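You operate a simulated robot arm through the tools that you are given. There is no shell and no other tool. Be economical: measure what you need, move in short steps, check, and stop when the job is done.

Carry out the task below with a simulated robot arm. There is one attempt and no reset: what you move stays moved.

TASK
Open the upper rack tray.

It is judged by the outcome, as a careful person would: the job done as asked, and still so three seconds after it is handed in. It fails if anything else is knocked over, pushed out of place, dropped, spilled or broken.

THE ROBOT
A 6-joint arm with a two-finger parallel gripper, fixed in place. Base frame: the origin is at the foot of the arm, x ahead of it, y to its left, z up. Lengths are in m, angles in degrees, forces in N, time in s.
With the tool pointing down near the work surface it reaches from about 0.22 to 0.66 m from the base axis. Its first joint turns from -66.0 to 66.0 degrees. Payload 2.9 kg.
Tool frame: the origin (TCP) lies between the finger pads and is the grasp point; the fingertips stand 0.03 m ahead of it; z points along the fingers, y is the line along which they close. The gripper opens to 0.11 m. The fingers are 0.02 m wide and 0.01 m thick; the gripper's body (0.048 by 0.112 m) begins 0.055 m behind the TCP.
Orientation is that of the tool frame in the base frame, as a unit quaternion [w, x, y, z]. With the fingers straight down and closing along the base's y, the tool's x points along the base's -x, its y along +y and its z along -z.

THE INTERFACE
- The arm moves only by the tool step_arm. Its argument "motion" is a list of rows, each a list of 6 numbers: the shift along the tool's x, y, z in mm, then the turn, a rotation vector about the tool's x, y, z in rad. In form: [[tx, ty, tz, wx, wy, wz], ...]. A call has 1 to 10 rows; each row is the pose to reach, as a shift and turn from the pose commanded when the call began, along the tool's axes at that moment. "jaw" is the gripper command, from -1 (fully open) to 1 (shut), values between in proportion, set as the call begins (left out, the last holds). A row lasts 0.2 s, in which the tool goes at most 0.05 m and 8.6 degrees; a call with a longer step from one row to the next is refused whole, and so is a gripper value outside its range. A pose out of reach is approached as far as the arm can. The call stops where the force on the tool passes 40 N (or 10 N more than at its start, if that is more) or the arm is blocked; 0.2 s more then pass. The fingers move at their own pace (about 0.108 m/s each) and stop on an object; they squeeze with about 21 N. The grip force told is the motor's: it shows also when the fingers shut on nothing. Time passes only in rows, and 0.2 s behind the last, so rows that repeat a pose let the fingers close. It gives the time, the measured TCP pose, the force on the tool (base axes), the opening and the grip force at its end, in the units of the frame above (readings bear some noise), and new pictures: "views" is both (left out), scene, wrist or none.
- Cameras (640 x 400 px; columns grow to the right, rows downward): "scene" is fixed at [0.0929, 0.4632, 1.3819]; the picture's right is [-0.54, -0.84, 0.00], its down [-0.61, 0.39, -0.69] and it looks along [0.58, -0.37, -0.73] (base axes); focal length 333 px, centre (320, 200). "wrist" rides on the gripper at [-0.036, 0, -0.057] in the tool frame; the picture's right is [0.00, -1.00, 0.00], its down [0.97, 0.00, -0.24] and it looks along [0.24, 0.00, 0.97] (tool axes); focal length 218 px, centre (320, 200).
- probe_pixels(camera, pixels): for up to 12 pixels [column, row] of the newest picture of that camera ("zoom" is the newest enlarged one), the place [x, y, z] in the base frame of the surface seen there, good to about 0.002 m, but the place of the scene camera against the robot may be out by one fixed shift of up to 0.018 m in any direction. No time passes.
- zoom(camera, box): a new picture of the part [left, top, right, bottom] of that camera's present view, enlarged. No time passes.
- sign_off(): hands the job in; it is judged then, once.

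Work in short steps. Measure before you move; look again where a grasp or a placing could have gone wrong, and mend it. You have 60 turns and 120 pictures in all, the two below and enlarged ones among them. Open the gripper and draw the arm clear of the work before you hand the job in, unless the task says otherwise; then end with one line.

The tools are called as name(argument=value, ...) on one line, values as JSON. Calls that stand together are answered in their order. step_arm: Moves the arm, as the interface text tells. Its arguments: {"type":"object","properties":{"motion":{"type":"array","items":{"type":"array","items":{"type":"number"}}},"jaw":{"type":"number"},"views":{"type":"string","enum":["both","scene","wrist","none"]}},"required":["motion"]} The other tools are called the same way: probe_pixels (camera, pixels) gives the place of the surface under pixels of a picture; zoom (camera, box) takes an enlarged picture of a part of a camera's view; sign_off () hands the job in.

At the start:

```text
time_s: 0.0
eef_pos: [0.4199, 0.2053, 0.973]
tcp_rot: [0.0, 0.0, 1.0, 0.0]
contact_force: [-0.2, 0.3, 0.4]
opening: 0.11
finger_force: 0.1
```

scene: 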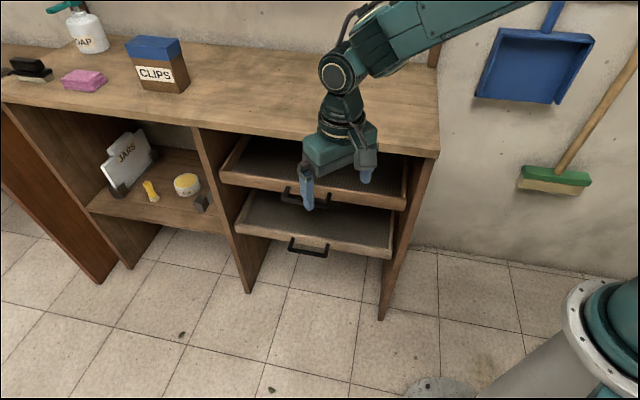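
wrist: 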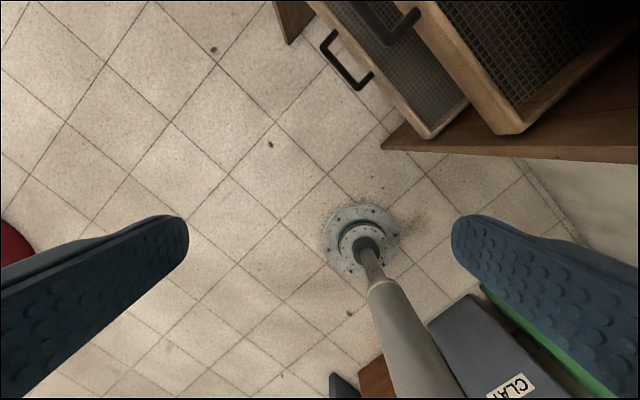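

The rack's upper tray handle is near scene (292,196), partly behind the gripper. I'll enlarge both views and measure.

zoom(camera="scene", box=[200, 110, 440, 260])

probe_pixels(camera="wrist", pixels=[[326, 38], [348, 74], [368, 82], [362, 15], [386, 40], [413, 18], [450, 50], [510, 128], [430, 130], [420, 8], [400, 28], [500, 145]])

probe_pixels(camera="scene", pixels=[[286, 195], [296, 203], [222, 182], [400, 208], [291, 249], [325, 255], [237, 228], [388, 256], [430, 155], [205, 130], [250, 180], [370, 195]])

```text
2.67 times, centred on (320, 185) of scene
```

zoom: 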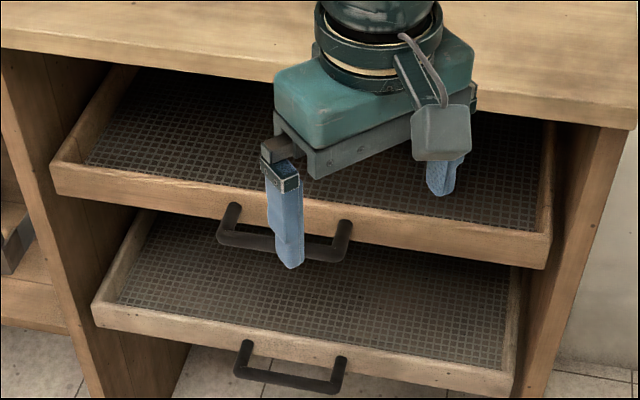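

```text
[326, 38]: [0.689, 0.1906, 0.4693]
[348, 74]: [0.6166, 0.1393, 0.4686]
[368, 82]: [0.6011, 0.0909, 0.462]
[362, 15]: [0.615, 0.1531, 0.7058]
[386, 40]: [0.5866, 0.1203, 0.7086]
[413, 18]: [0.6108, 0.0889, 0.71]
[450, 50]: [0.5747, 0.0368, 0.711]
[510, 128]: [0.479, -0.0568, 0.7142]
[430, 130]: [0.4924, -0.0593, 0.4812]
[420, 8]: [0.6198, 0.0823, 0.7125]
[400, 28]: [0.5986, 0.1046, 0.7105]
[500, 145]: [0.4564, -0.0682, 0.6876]
```

```text
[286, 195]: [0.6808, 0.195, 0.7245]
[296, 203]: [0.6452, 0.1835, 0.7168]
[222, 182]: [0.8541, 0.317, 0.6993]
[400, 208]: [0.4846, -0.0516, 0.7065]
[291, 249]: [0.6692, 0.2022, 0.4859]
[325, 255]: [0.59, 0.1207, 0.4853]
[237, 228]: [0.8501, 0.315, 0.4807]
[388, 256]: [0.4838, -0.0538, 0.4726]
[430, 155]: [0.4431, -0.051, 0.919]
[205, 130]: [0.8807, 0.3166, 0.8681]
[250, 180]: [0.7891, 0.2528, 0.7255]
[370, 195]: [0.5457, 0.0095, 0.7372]
```

The tray's front runs at 45° (line x−y≈0.537) and the bar of its handle is at x−y≈0.464, z≈0.705, centred near (0.632, 0.168). The countertop overhangs it, so I'll come in from the front at a 45° tilt. First I turn the tool in place, half opening the jaw.

step_arm(motion=[[0, 0, 0, 0, 0, -0.131], [0, 0, 0, 0, 0, -0.262], [0, 0, 0, 0, 0, -0.393], [0, 0, 0, 0, 0, -0.524], [0, 0, 0, 0, 0, -0.655], [0, 0, 0, 0, 0, -0.7854]], jaw=0, views="none")

step_arm(motion=[[0, 0, 0, 0.131, 0, 0], [0, 0, 0, 0.262, 0, 0], [0, 0, 0, 0.393, 0, 0], [0, 0, 0, 0.524, 0, 0], [0, 0, 0, 0.655, 0, 0], [0, 0, 0, 0.7854, 0, 0]], views="both")

```text
time_s: 1.4
eef_pos: [0.4187, 0.2045, 0.9733]
tcp_rot: [-0.001, -0.384, 0.923, 0.0]
contact_force: [0.3, -0.7, 0.1]
opening: 0.0546
finger_force: 0.1
```

```text
time_s: 2.8
eef_pos: [0.4198, 0.205, 0.9723]
tcp_rot: [0.146, -0.353, 0.853, -0.356]
contact_force: [-0.4, -0.1, 0.3]
opening: 0.0551
finger_force: 0.1
```

scene: 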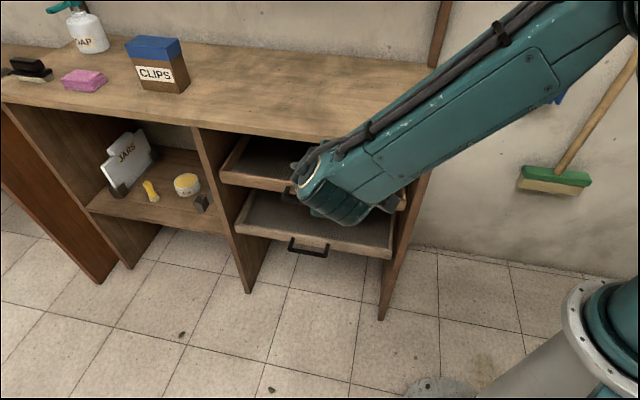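
wrist: 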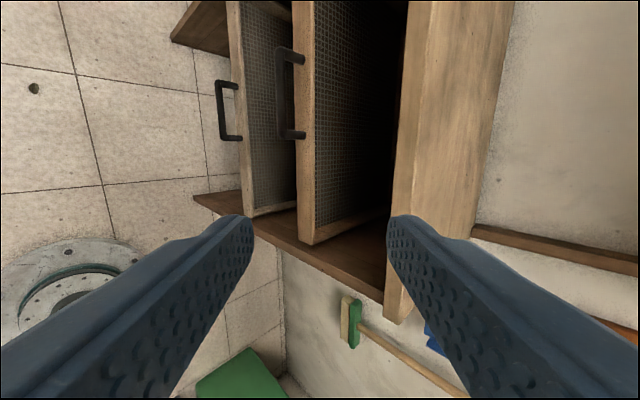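

Handle of the upper tray is now seen at wrist (280,47)-(282,137). I'll measure it precisely.

zoom(camera="wrist", box=[200, 20, 360, 160])

probe_pixels(camera="wrist", pixels=[[279, 60], [279, 90], [279, 120], [283, 90], [276, 90], [281, 136], [278, 50], [300, 90], [305, 200], [300, 133], [420, 200], [398, 280]])

```text
2.86 times, centred on (280, 90) of wrist
```

zoom: 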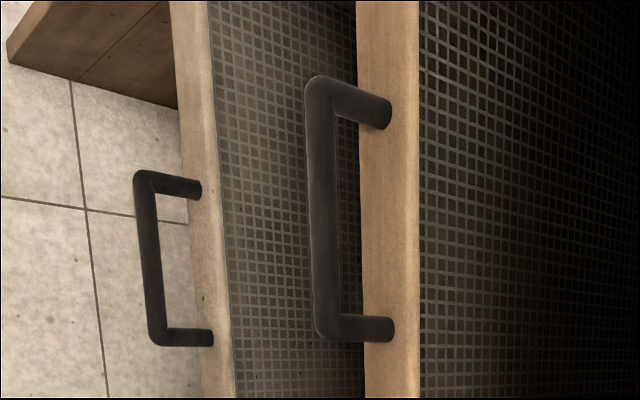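

```text
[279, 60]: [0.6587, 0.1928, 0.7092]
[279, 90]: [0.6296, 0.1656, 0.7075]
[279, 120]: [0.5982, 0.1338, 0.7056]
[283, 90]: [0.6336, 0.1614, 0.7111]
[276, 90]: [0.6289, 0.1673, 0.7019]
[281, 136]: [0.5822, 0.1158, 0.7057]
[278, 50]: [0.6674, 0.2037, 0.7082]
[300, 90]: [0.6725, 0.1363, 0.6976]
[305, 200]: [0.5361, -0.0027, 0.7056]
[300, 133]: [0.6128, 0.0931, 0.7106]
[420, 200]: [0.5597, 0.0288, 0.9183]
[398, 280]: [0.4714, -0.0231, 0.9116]
```

Bar centre comes out near (0.628, 0.158, 0.703), radius ≈6 mm, with a 48 mm gap to the tray front. I move to a pre-grasp 0.10 m back along the tool axis with the jaw at about 40 mm.

step_arm(motion=[[-19, 10.5, 35.5, 0, 0, 0], [-38, 21, 71, 0, 0, 0], [-57, 31.5, 106.5, 0, 0, 0], [-76, 42, 142, 0, 0, 0], [-95, 52.5, 177.5, 0, 0, 0], [-113, 63, 213, 0, 0, 0], [-113, 63, 213, 0, 0, 0]], jaw=0.27, views="both")

```text
time_s: 4.4
eef_pos: [0.5737, 0.2087, 0.7754]
tcp_rot: [0.146, -0.355, 0.853, -0.354]
contact_force: [-0.2, 0.0, 0.7]
opening: 0.0402
finger_force: 0.0
```

scene: 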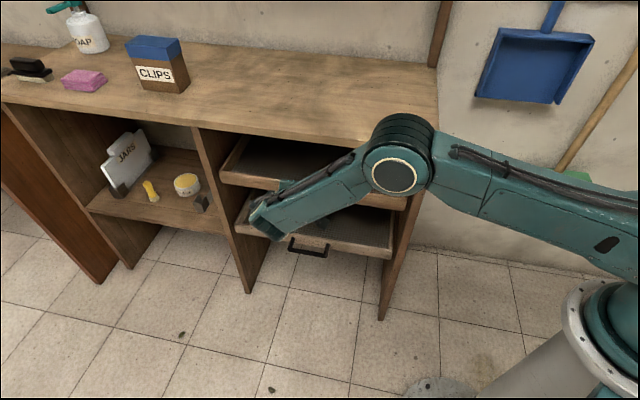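
wrist: 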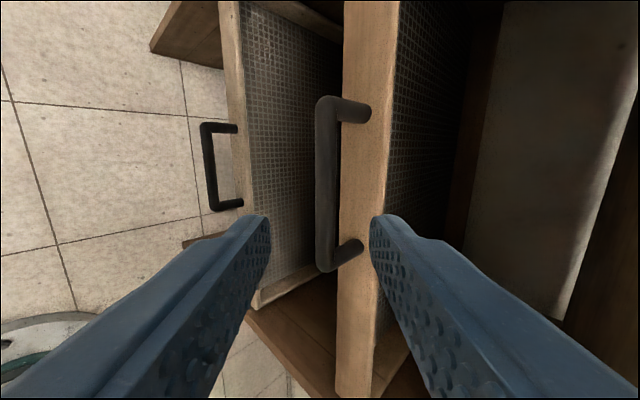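

The bar lies between the fingers, at wrist (326,185). I'll remeasure it and check how far the elbow, at scene (395,170), stands from the counter.

probe_pixels(camera="wrist", pixels=[[326, 110], [326, 185], [326, 260], [318, 185], [334, 185], [350, 185], [392, 185], [375, 150]])

probe_pixels(camera="scene", pixels=[[395, 177], [375, 140], [415, 125], [380, 115], [432, 150], [330, 180], [350, 150], [355, 130]])

```text
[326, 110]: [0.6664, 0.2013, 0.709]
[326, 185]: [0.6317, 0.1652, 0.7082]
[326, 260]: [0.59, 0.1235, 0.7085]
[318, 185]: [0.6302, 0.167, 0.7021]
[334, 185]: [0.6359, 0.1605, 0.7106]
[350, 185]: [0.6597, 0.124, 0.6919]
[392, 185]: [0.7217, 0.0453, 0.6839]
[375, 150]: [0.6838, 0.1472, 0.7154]
```

```text
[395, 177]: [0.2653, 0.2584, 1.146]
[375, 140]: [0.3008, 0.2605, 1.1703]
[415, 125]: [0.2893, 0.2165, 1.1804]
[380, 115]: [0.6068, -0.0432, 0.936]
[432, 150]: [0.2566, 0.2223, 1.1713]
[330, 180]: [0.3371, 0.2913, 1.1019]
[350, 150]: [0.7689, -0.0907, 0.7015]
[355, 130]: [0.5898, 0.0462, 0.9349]
```

Elbow is high and well clear. The bar is 105 mm ahead and 3 mm off centre, so I advance 100 mm along the tool axis with the small correction.

step_arm(motion=[[-3, -3, 25, 0, 0, 0], [-3, -3, 50, 0, 0, 0], [-3, -3, 75, 0, 0, 0], [-3, -3, 100, 0, 0, 0], [-3, -3, 100, 0, 0, 0]], views="wrist")

```text
time_s: 5.6
eef_pos: [0.6299, 0.1599, 0.7085]
tcp_rot: [0.146, -0.354, 0.853, -0.354]
contact_force: [0.4, 0.0, -0.8]
opening: 0.0402
finger_force: 0.1
```

wrist: 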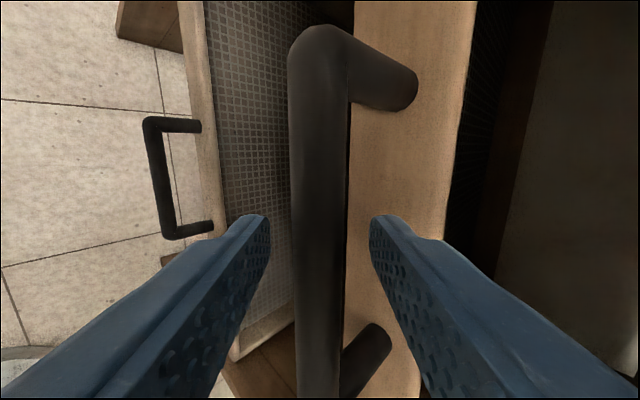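

The bar runs between the fingers with no contact so far. I close on it.

step_arm(motion=[[0, 0, 0, 0, 0, 0], [0, 0, 0, 0, 0, 0], [0, 0, 0, 0, 0, 0]], jaw=1, views="wrist")

```text
time_s: 6.4
eef_pos: [0.6299, 0.1598, 0.7074]
tcp_rot: [0.146, -0.354, 0.853, -0.355]
contact_force: [1.2, 0.0, -3.8]
opening: 0.0158
finger_force: 45.1
```

wrist: 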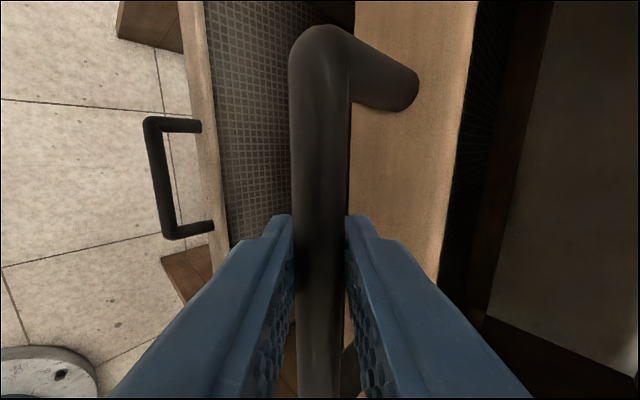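

The bar is held at 15.8 mm opening. I pull horizontally outward, 60 mm first.

step_arm(motion=[[0, 5, -5, 0, 0, 0], [0, 10, -10, 0, 0, 0], [0, 16, -16, 0, 0, 0], [0, 23, -23, 0, 0, 0], [0, 30, -30, 0, 0, 0], [0, 36, -36, 0, 0, 0], [0, 42, -42, 0, 0, 0]], views="both")

```text
time_s: 8.0
eef_pos: [0.5879, 0.2016, 0.7081]
tcp_rot: [0.147, -0.354, 0.853, -0.353]
contact_force: [14.5, 12.8, -4.1]
opening: 0.0159
finger_force: 44.9
```

scene: 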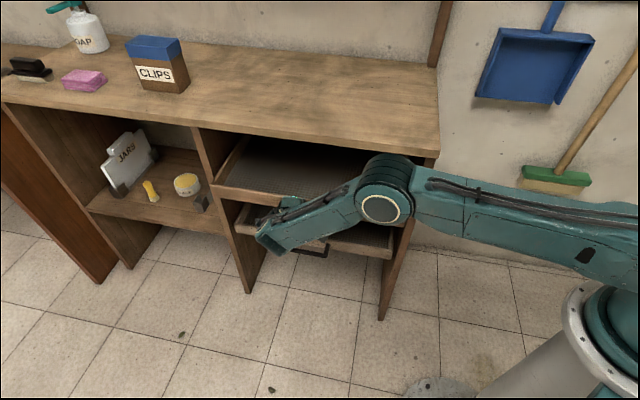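
wrist: 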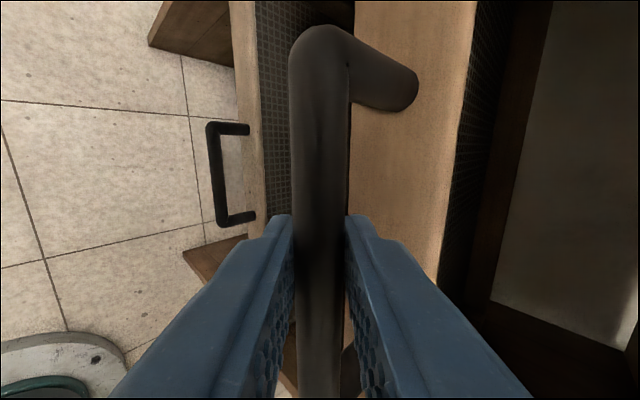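

The tray is following. There is about 19 N sideways along the bar, so I ease the tool a few mm that way (tool −x) while I keep pulling.

step_arm(motion=[[-3, 0, 0, 0, 0, 0], [-3, 5, -5, 0, 0, 0], [-3, 10, -10, 0, 0, 0]], views="none")

```text
time_s: 8.8
eef_pos: [0.5779, 0.2104, 0.7083]
tcp_rot: [0.144, -0.353, 0.853, -0.355]
contact_force: [-3.7, -5.4, 4.9]
opening: 0.0158
finger_force: 45.1
```

The side force has dropped and turned round slightly, so the slide runs about 2° off my line. I carry on with that drift built in.

step_arm(motion=[[0, 6, -6, 0, 0, 0], [0, 12, -12, 0, 0, 0], [0, 18, -18, 0, 0, 0], [-0.4, 24, -24, 0, 0, 0], [-0.8, 30, -30, 0, 0, 0], [-1.1, 36, -36, 0, 0, 0], [-1.4, 42, -42, 0, 0, 0], [-1.7, 48, -48, 0, 0, 0]], views="scene")

```text
time_s: 10.6
eef_pos: [0.5305, 0.2595, 0.7086]
tcp_rot: [0.143, -0.352, 0.854, -0.356]
contact_force: [-18.1, -20.0, 6.6]
opening: 0.0154
finger_force: 45.3
```

scene: 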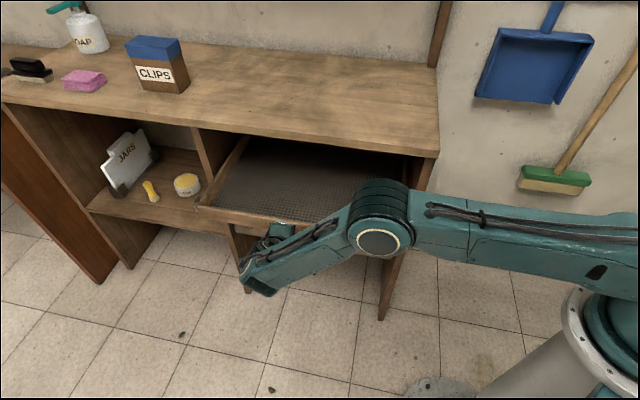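

It's now about 27 N the other way, so the drift was not real. I take back 3 mm sideways and pull straight on.

step_arm(motion=[[3, 0, 0, 0, 0, 0], [3, 6, -6, 0, 0, 0], [3, 12, -12, 0, 0, 0], [3, 18, -18, 0, 0, 0], [3, 24, -24, 0, 0, 0], [3, 30, -30, 0, 0, 0], [3, 36, -36, 0, 0, 0]], views="scene")

```text
time_s: 12.2
eef_pos: [0.493, 0.2969, 0.7086]
tcp_rot: [0.146, -0.352, 0.853, -0.355]
contact_force: [-14.4, -16.8, 10.8]
opening: 0.0157
finger_force: 44.7
```

scene: 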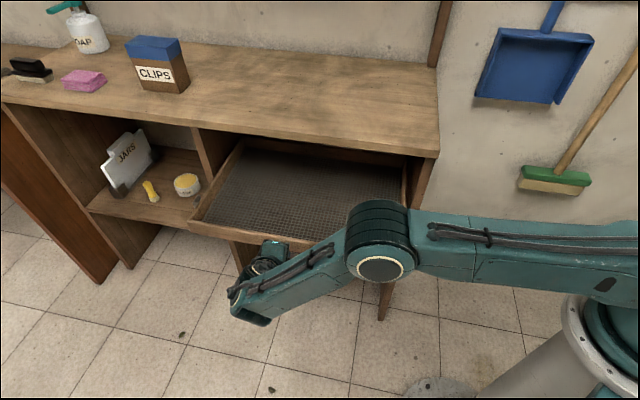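

It has come out about 190 mm. I ease the side load again and look at how much of the tray is still inside.

step_arm(motion=[[2.5, 0, 0, 0, 0, 0], [2.5, 0, 0, 0, 0, 0]], views="both")

zoom(camera="scene", box=[170, 110, 450, 285])

probe_pixels(camera="scene", pixels=[[190, 223], [300, 150], [245, 140], [330, 160], [300, 160], [245, 150], [300, 200], [380, 165]])

```text
time_s: 12.8
eef_pos: [0.4927, 0.2986, 0.7087]
tcp_rot: [0.148, -0.354, 0.853, -0.353]
contact_force: [-3.2, -4.6, 4.1]
opening: 0.0158
finger_force: 44.9
```

scene: 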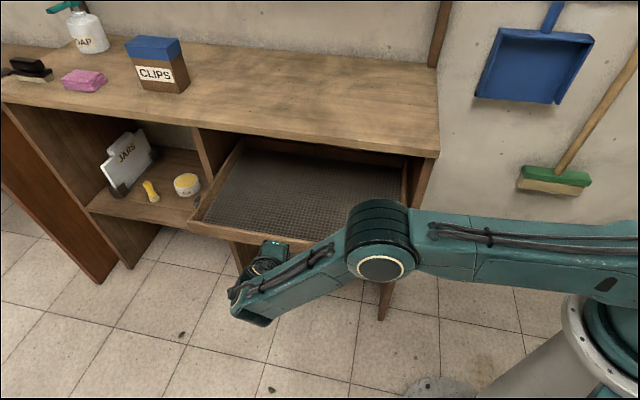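
wrist: 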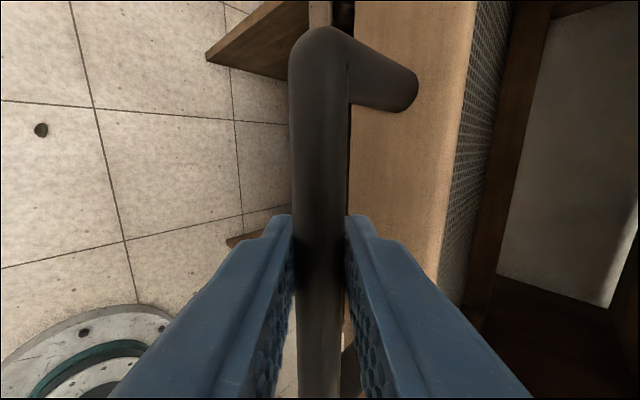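

```text
2.29 times, centred on (310, 198) of scene
```

zoom: 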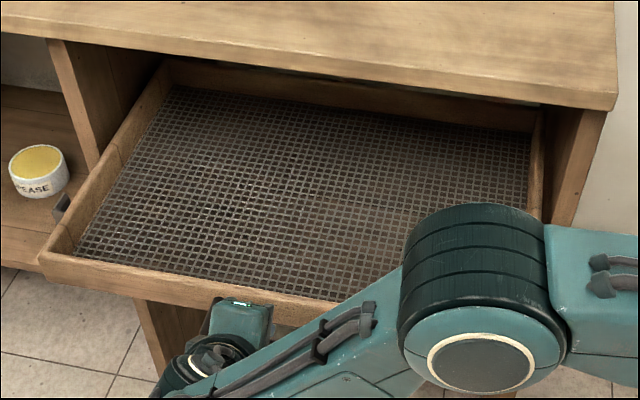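

```text
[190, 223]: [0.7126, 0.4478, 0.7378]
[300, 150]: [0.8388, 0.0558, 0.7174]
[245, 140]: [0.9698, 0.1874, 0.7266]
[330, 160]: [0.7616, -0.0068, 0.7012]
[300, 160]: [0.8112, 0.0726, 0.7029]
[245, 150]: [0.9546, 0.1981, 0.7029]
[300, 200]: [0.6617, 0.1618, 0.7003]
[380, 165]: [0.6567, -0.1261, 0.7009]
```

The tray is about 0.37 m deep with about 0.175 m still inside. The pull load is tiny, so the stop isn't reached; I keep pulling gently.

step_arm(motion=[[0.5, 5, -5, 0, 0, 0], [0.5, 10, -10, 0, 0, 0], [1, 15, -15, 0, 0, 0], [1, 20, -20, 0, 0, 0], [1.5, 25, -25, 0, 0, 0], [1.5, 30, -30, 0, 0, 0]], views="scene")

```text
time_s: 14.2
eef_pos: [0.463, 0.3272, 0.7093]
tcp_rot: [0.15, -0.357, 0.853, -0.351]
contact_force: [26.2, 24.9, -17.6]
opening: 0.0157
finger_force: 44.8
```

scene: 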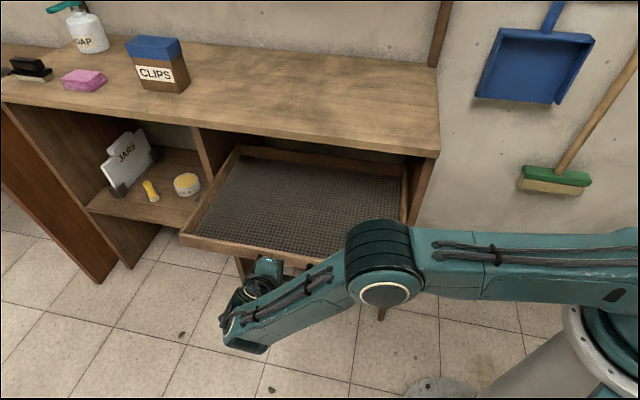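

Side load is back near 36 N the other way; I relieve it and pull a little further.

step_arm(motion=[[-1.5, 0, 0, 0, 0, 0], [-3, 0, 0, 0, 0, 0], [-3, 0, 0, 0, 0, 0]], views="none")

```text
time_s: 15.0
eef_pos: [0.4635, 0.3265, 0.7084]
tcp_rot: [0.146, -0.355, 0.853, -0.355]
contact_force: [8.1, 8.6, -3.9]
opening: 0.0159
finger_force: 45.6
```

step_arm(motion=[[-1.5, 4, -4, 0, 0, 0], [-1.5, 8, -8, 0, 0, 0], [-1.5, 12, -12, 0, 0, 0], [-1.5, 16, -16, 0, 0, 0], [-1.5, 20, -20, 0, 0, 0]], views="scene")

```text
time_s: 16.2
eef_pos: [0.4436, 0.3465, 0.7078]
tcp_rot: [0.144, -0.352, 0.854, -0.355]
contact_force: [-8.4, -10.6, 21.3]
opening: 0.0155
finger_force: 44.7
```

scene: 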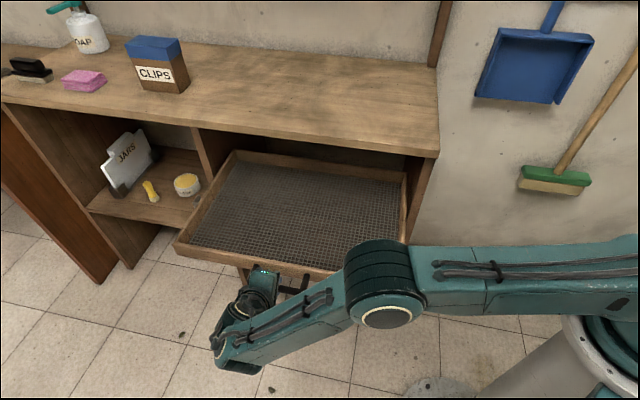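

It's about 264 mm out with no stop felt. I try another small pull, lifting 1 mm to ease the vertical load.

step_arm(motion=[[0.5, -0.7, -0.7, 0, 0, 0], [0.5, 3.3, -4.7, 0, 0, 0], [0.5, 7.3, -8.7, 0, 0, 0], [0.5, 11.3, -12.7, 0, 0, 0], [0.5, 15.3, -16.7, 0, 0, 0]], views="both")

```text
time_s: 17.4
eef_pos: [0.4265, 0.364, 0.7087]
tcp_rot: [0.145, -0.356, 0.853, -0.353]
contact_force: [-2.5, -3.4, -9.8]
opening: 0.0158
finger_force: 45.0
```

scene: 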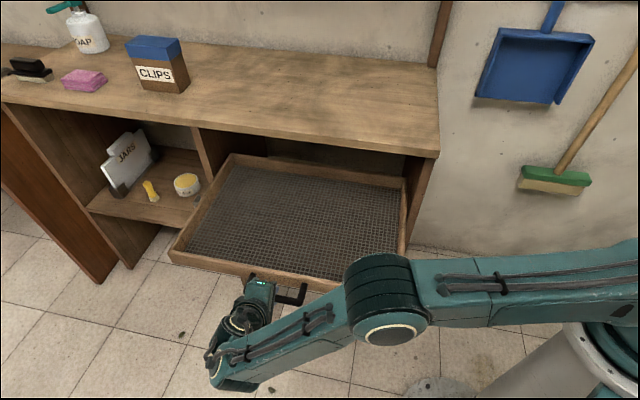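
wrist: 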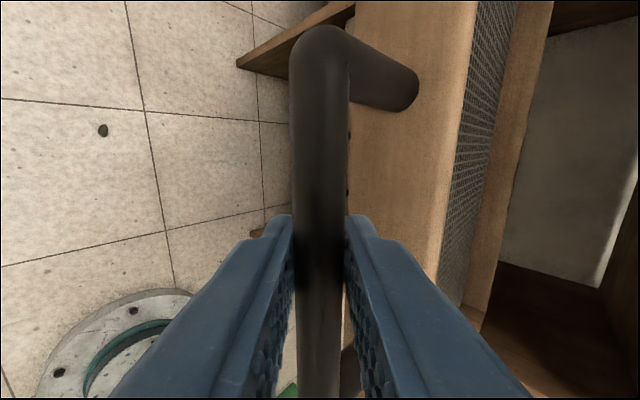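

The tray is about 288 mm out with its rear still held in the rack, clearly open, and there's no need to risk pulling it free. I release gently and back off along the tool axis.

step_arm(motion=[[0, 0, 0, 0, 0, 0], [0, 0, 0, 0, 0, 0]], jaw=0.27, views="none")

step_arm(motion=[[0, 0, -20, 0, 0, 0], [0, 0, -45, 0, 0, 0], [0, 0, -75, 0, 0, 0], [0, 0, -110, 0, 0, 0], [0, 0, -150, 0, 0, 0]], views="both")

```text
time_s: 18.0
eef_pos: [0.427, 0.3636, 0.7093]
tcp_rot: [0.146, -0.354, 0.853, -0.353]
contact_force: [0.7, 0.0, 0.7]
opening: 0.04
finger_force: 0.1
```

```text
time_s: 19.2
eef_pos: [0.4113, 0.4009, 0.8128]
tcp_rot: [0.145, -0.353, 0.854, -0.354]
contact_force: [-0.4, 0.0, -0.4]
opening: 0.04
finger_force: 0.0
out of reach, approached as far as the arm can: row 3, 4, 5
```

scene: 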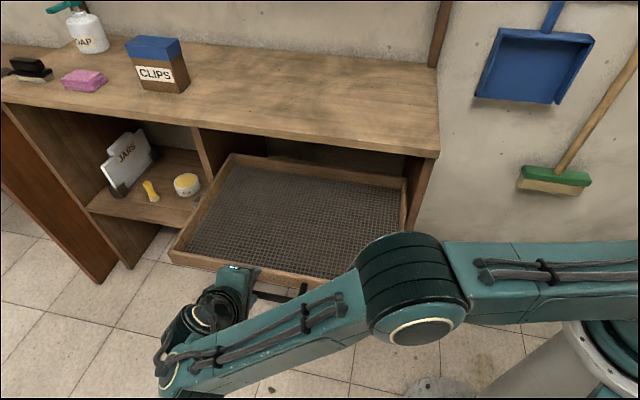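
wrist: 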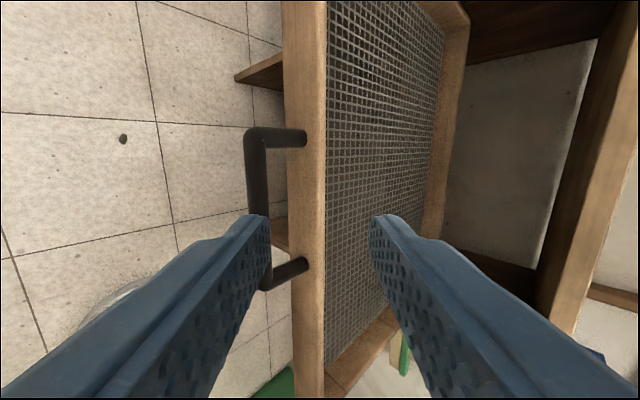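

The tool is off the handle and the tray stayed put. I raise it and draw it toward the base.

step_arm(motion=[[15, -14, -14, 0, 0, 0], [30, -30, -30, 0, 0, 0], [45, -45, -45, 0, 0, 0], [60, -60, -60, 0, 0, 0], [75, -75, -75, 0, 0, 0]], jaw=-1, views="both")

```text
time_s: 20.4
eef_pos: [0.3741, 0.3363, 0.9155]
tcp_rot: [0.145, -0.354, 0.854, -0.353]
contact_force: [0.1, 0.0, 0.1]
opening: 0.1097
finger_force: 0.0
out of reach, approached as far as the arm can: row 1, 2, 3, 4, 5
```

scene: 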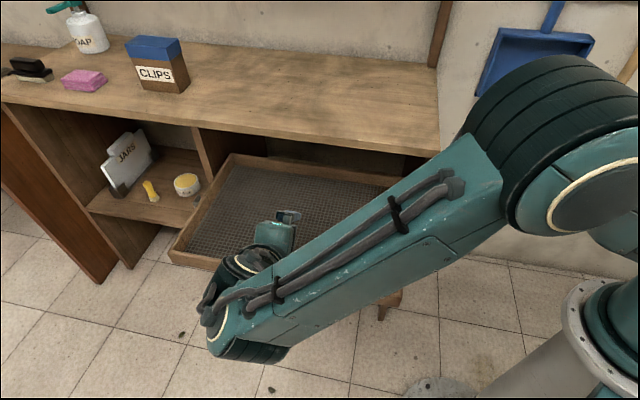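
wrist: 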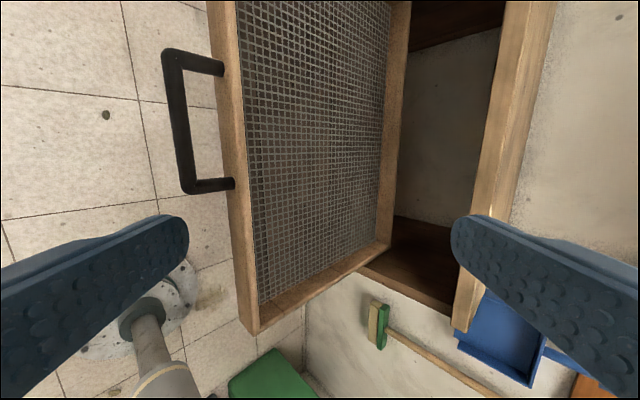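

The tray stands open and still, the gripper is open and clear above it, and nothing else has moved. I hand the job in.

sign_off()

```text
The job is handed in.
```

The upper rack tray is open, pulled out about 0.29 m with its rear still held in the rack. I stopped before feeling an end stop, so it may not be at full travel. The gripper is open and clear, and nothing else moved.
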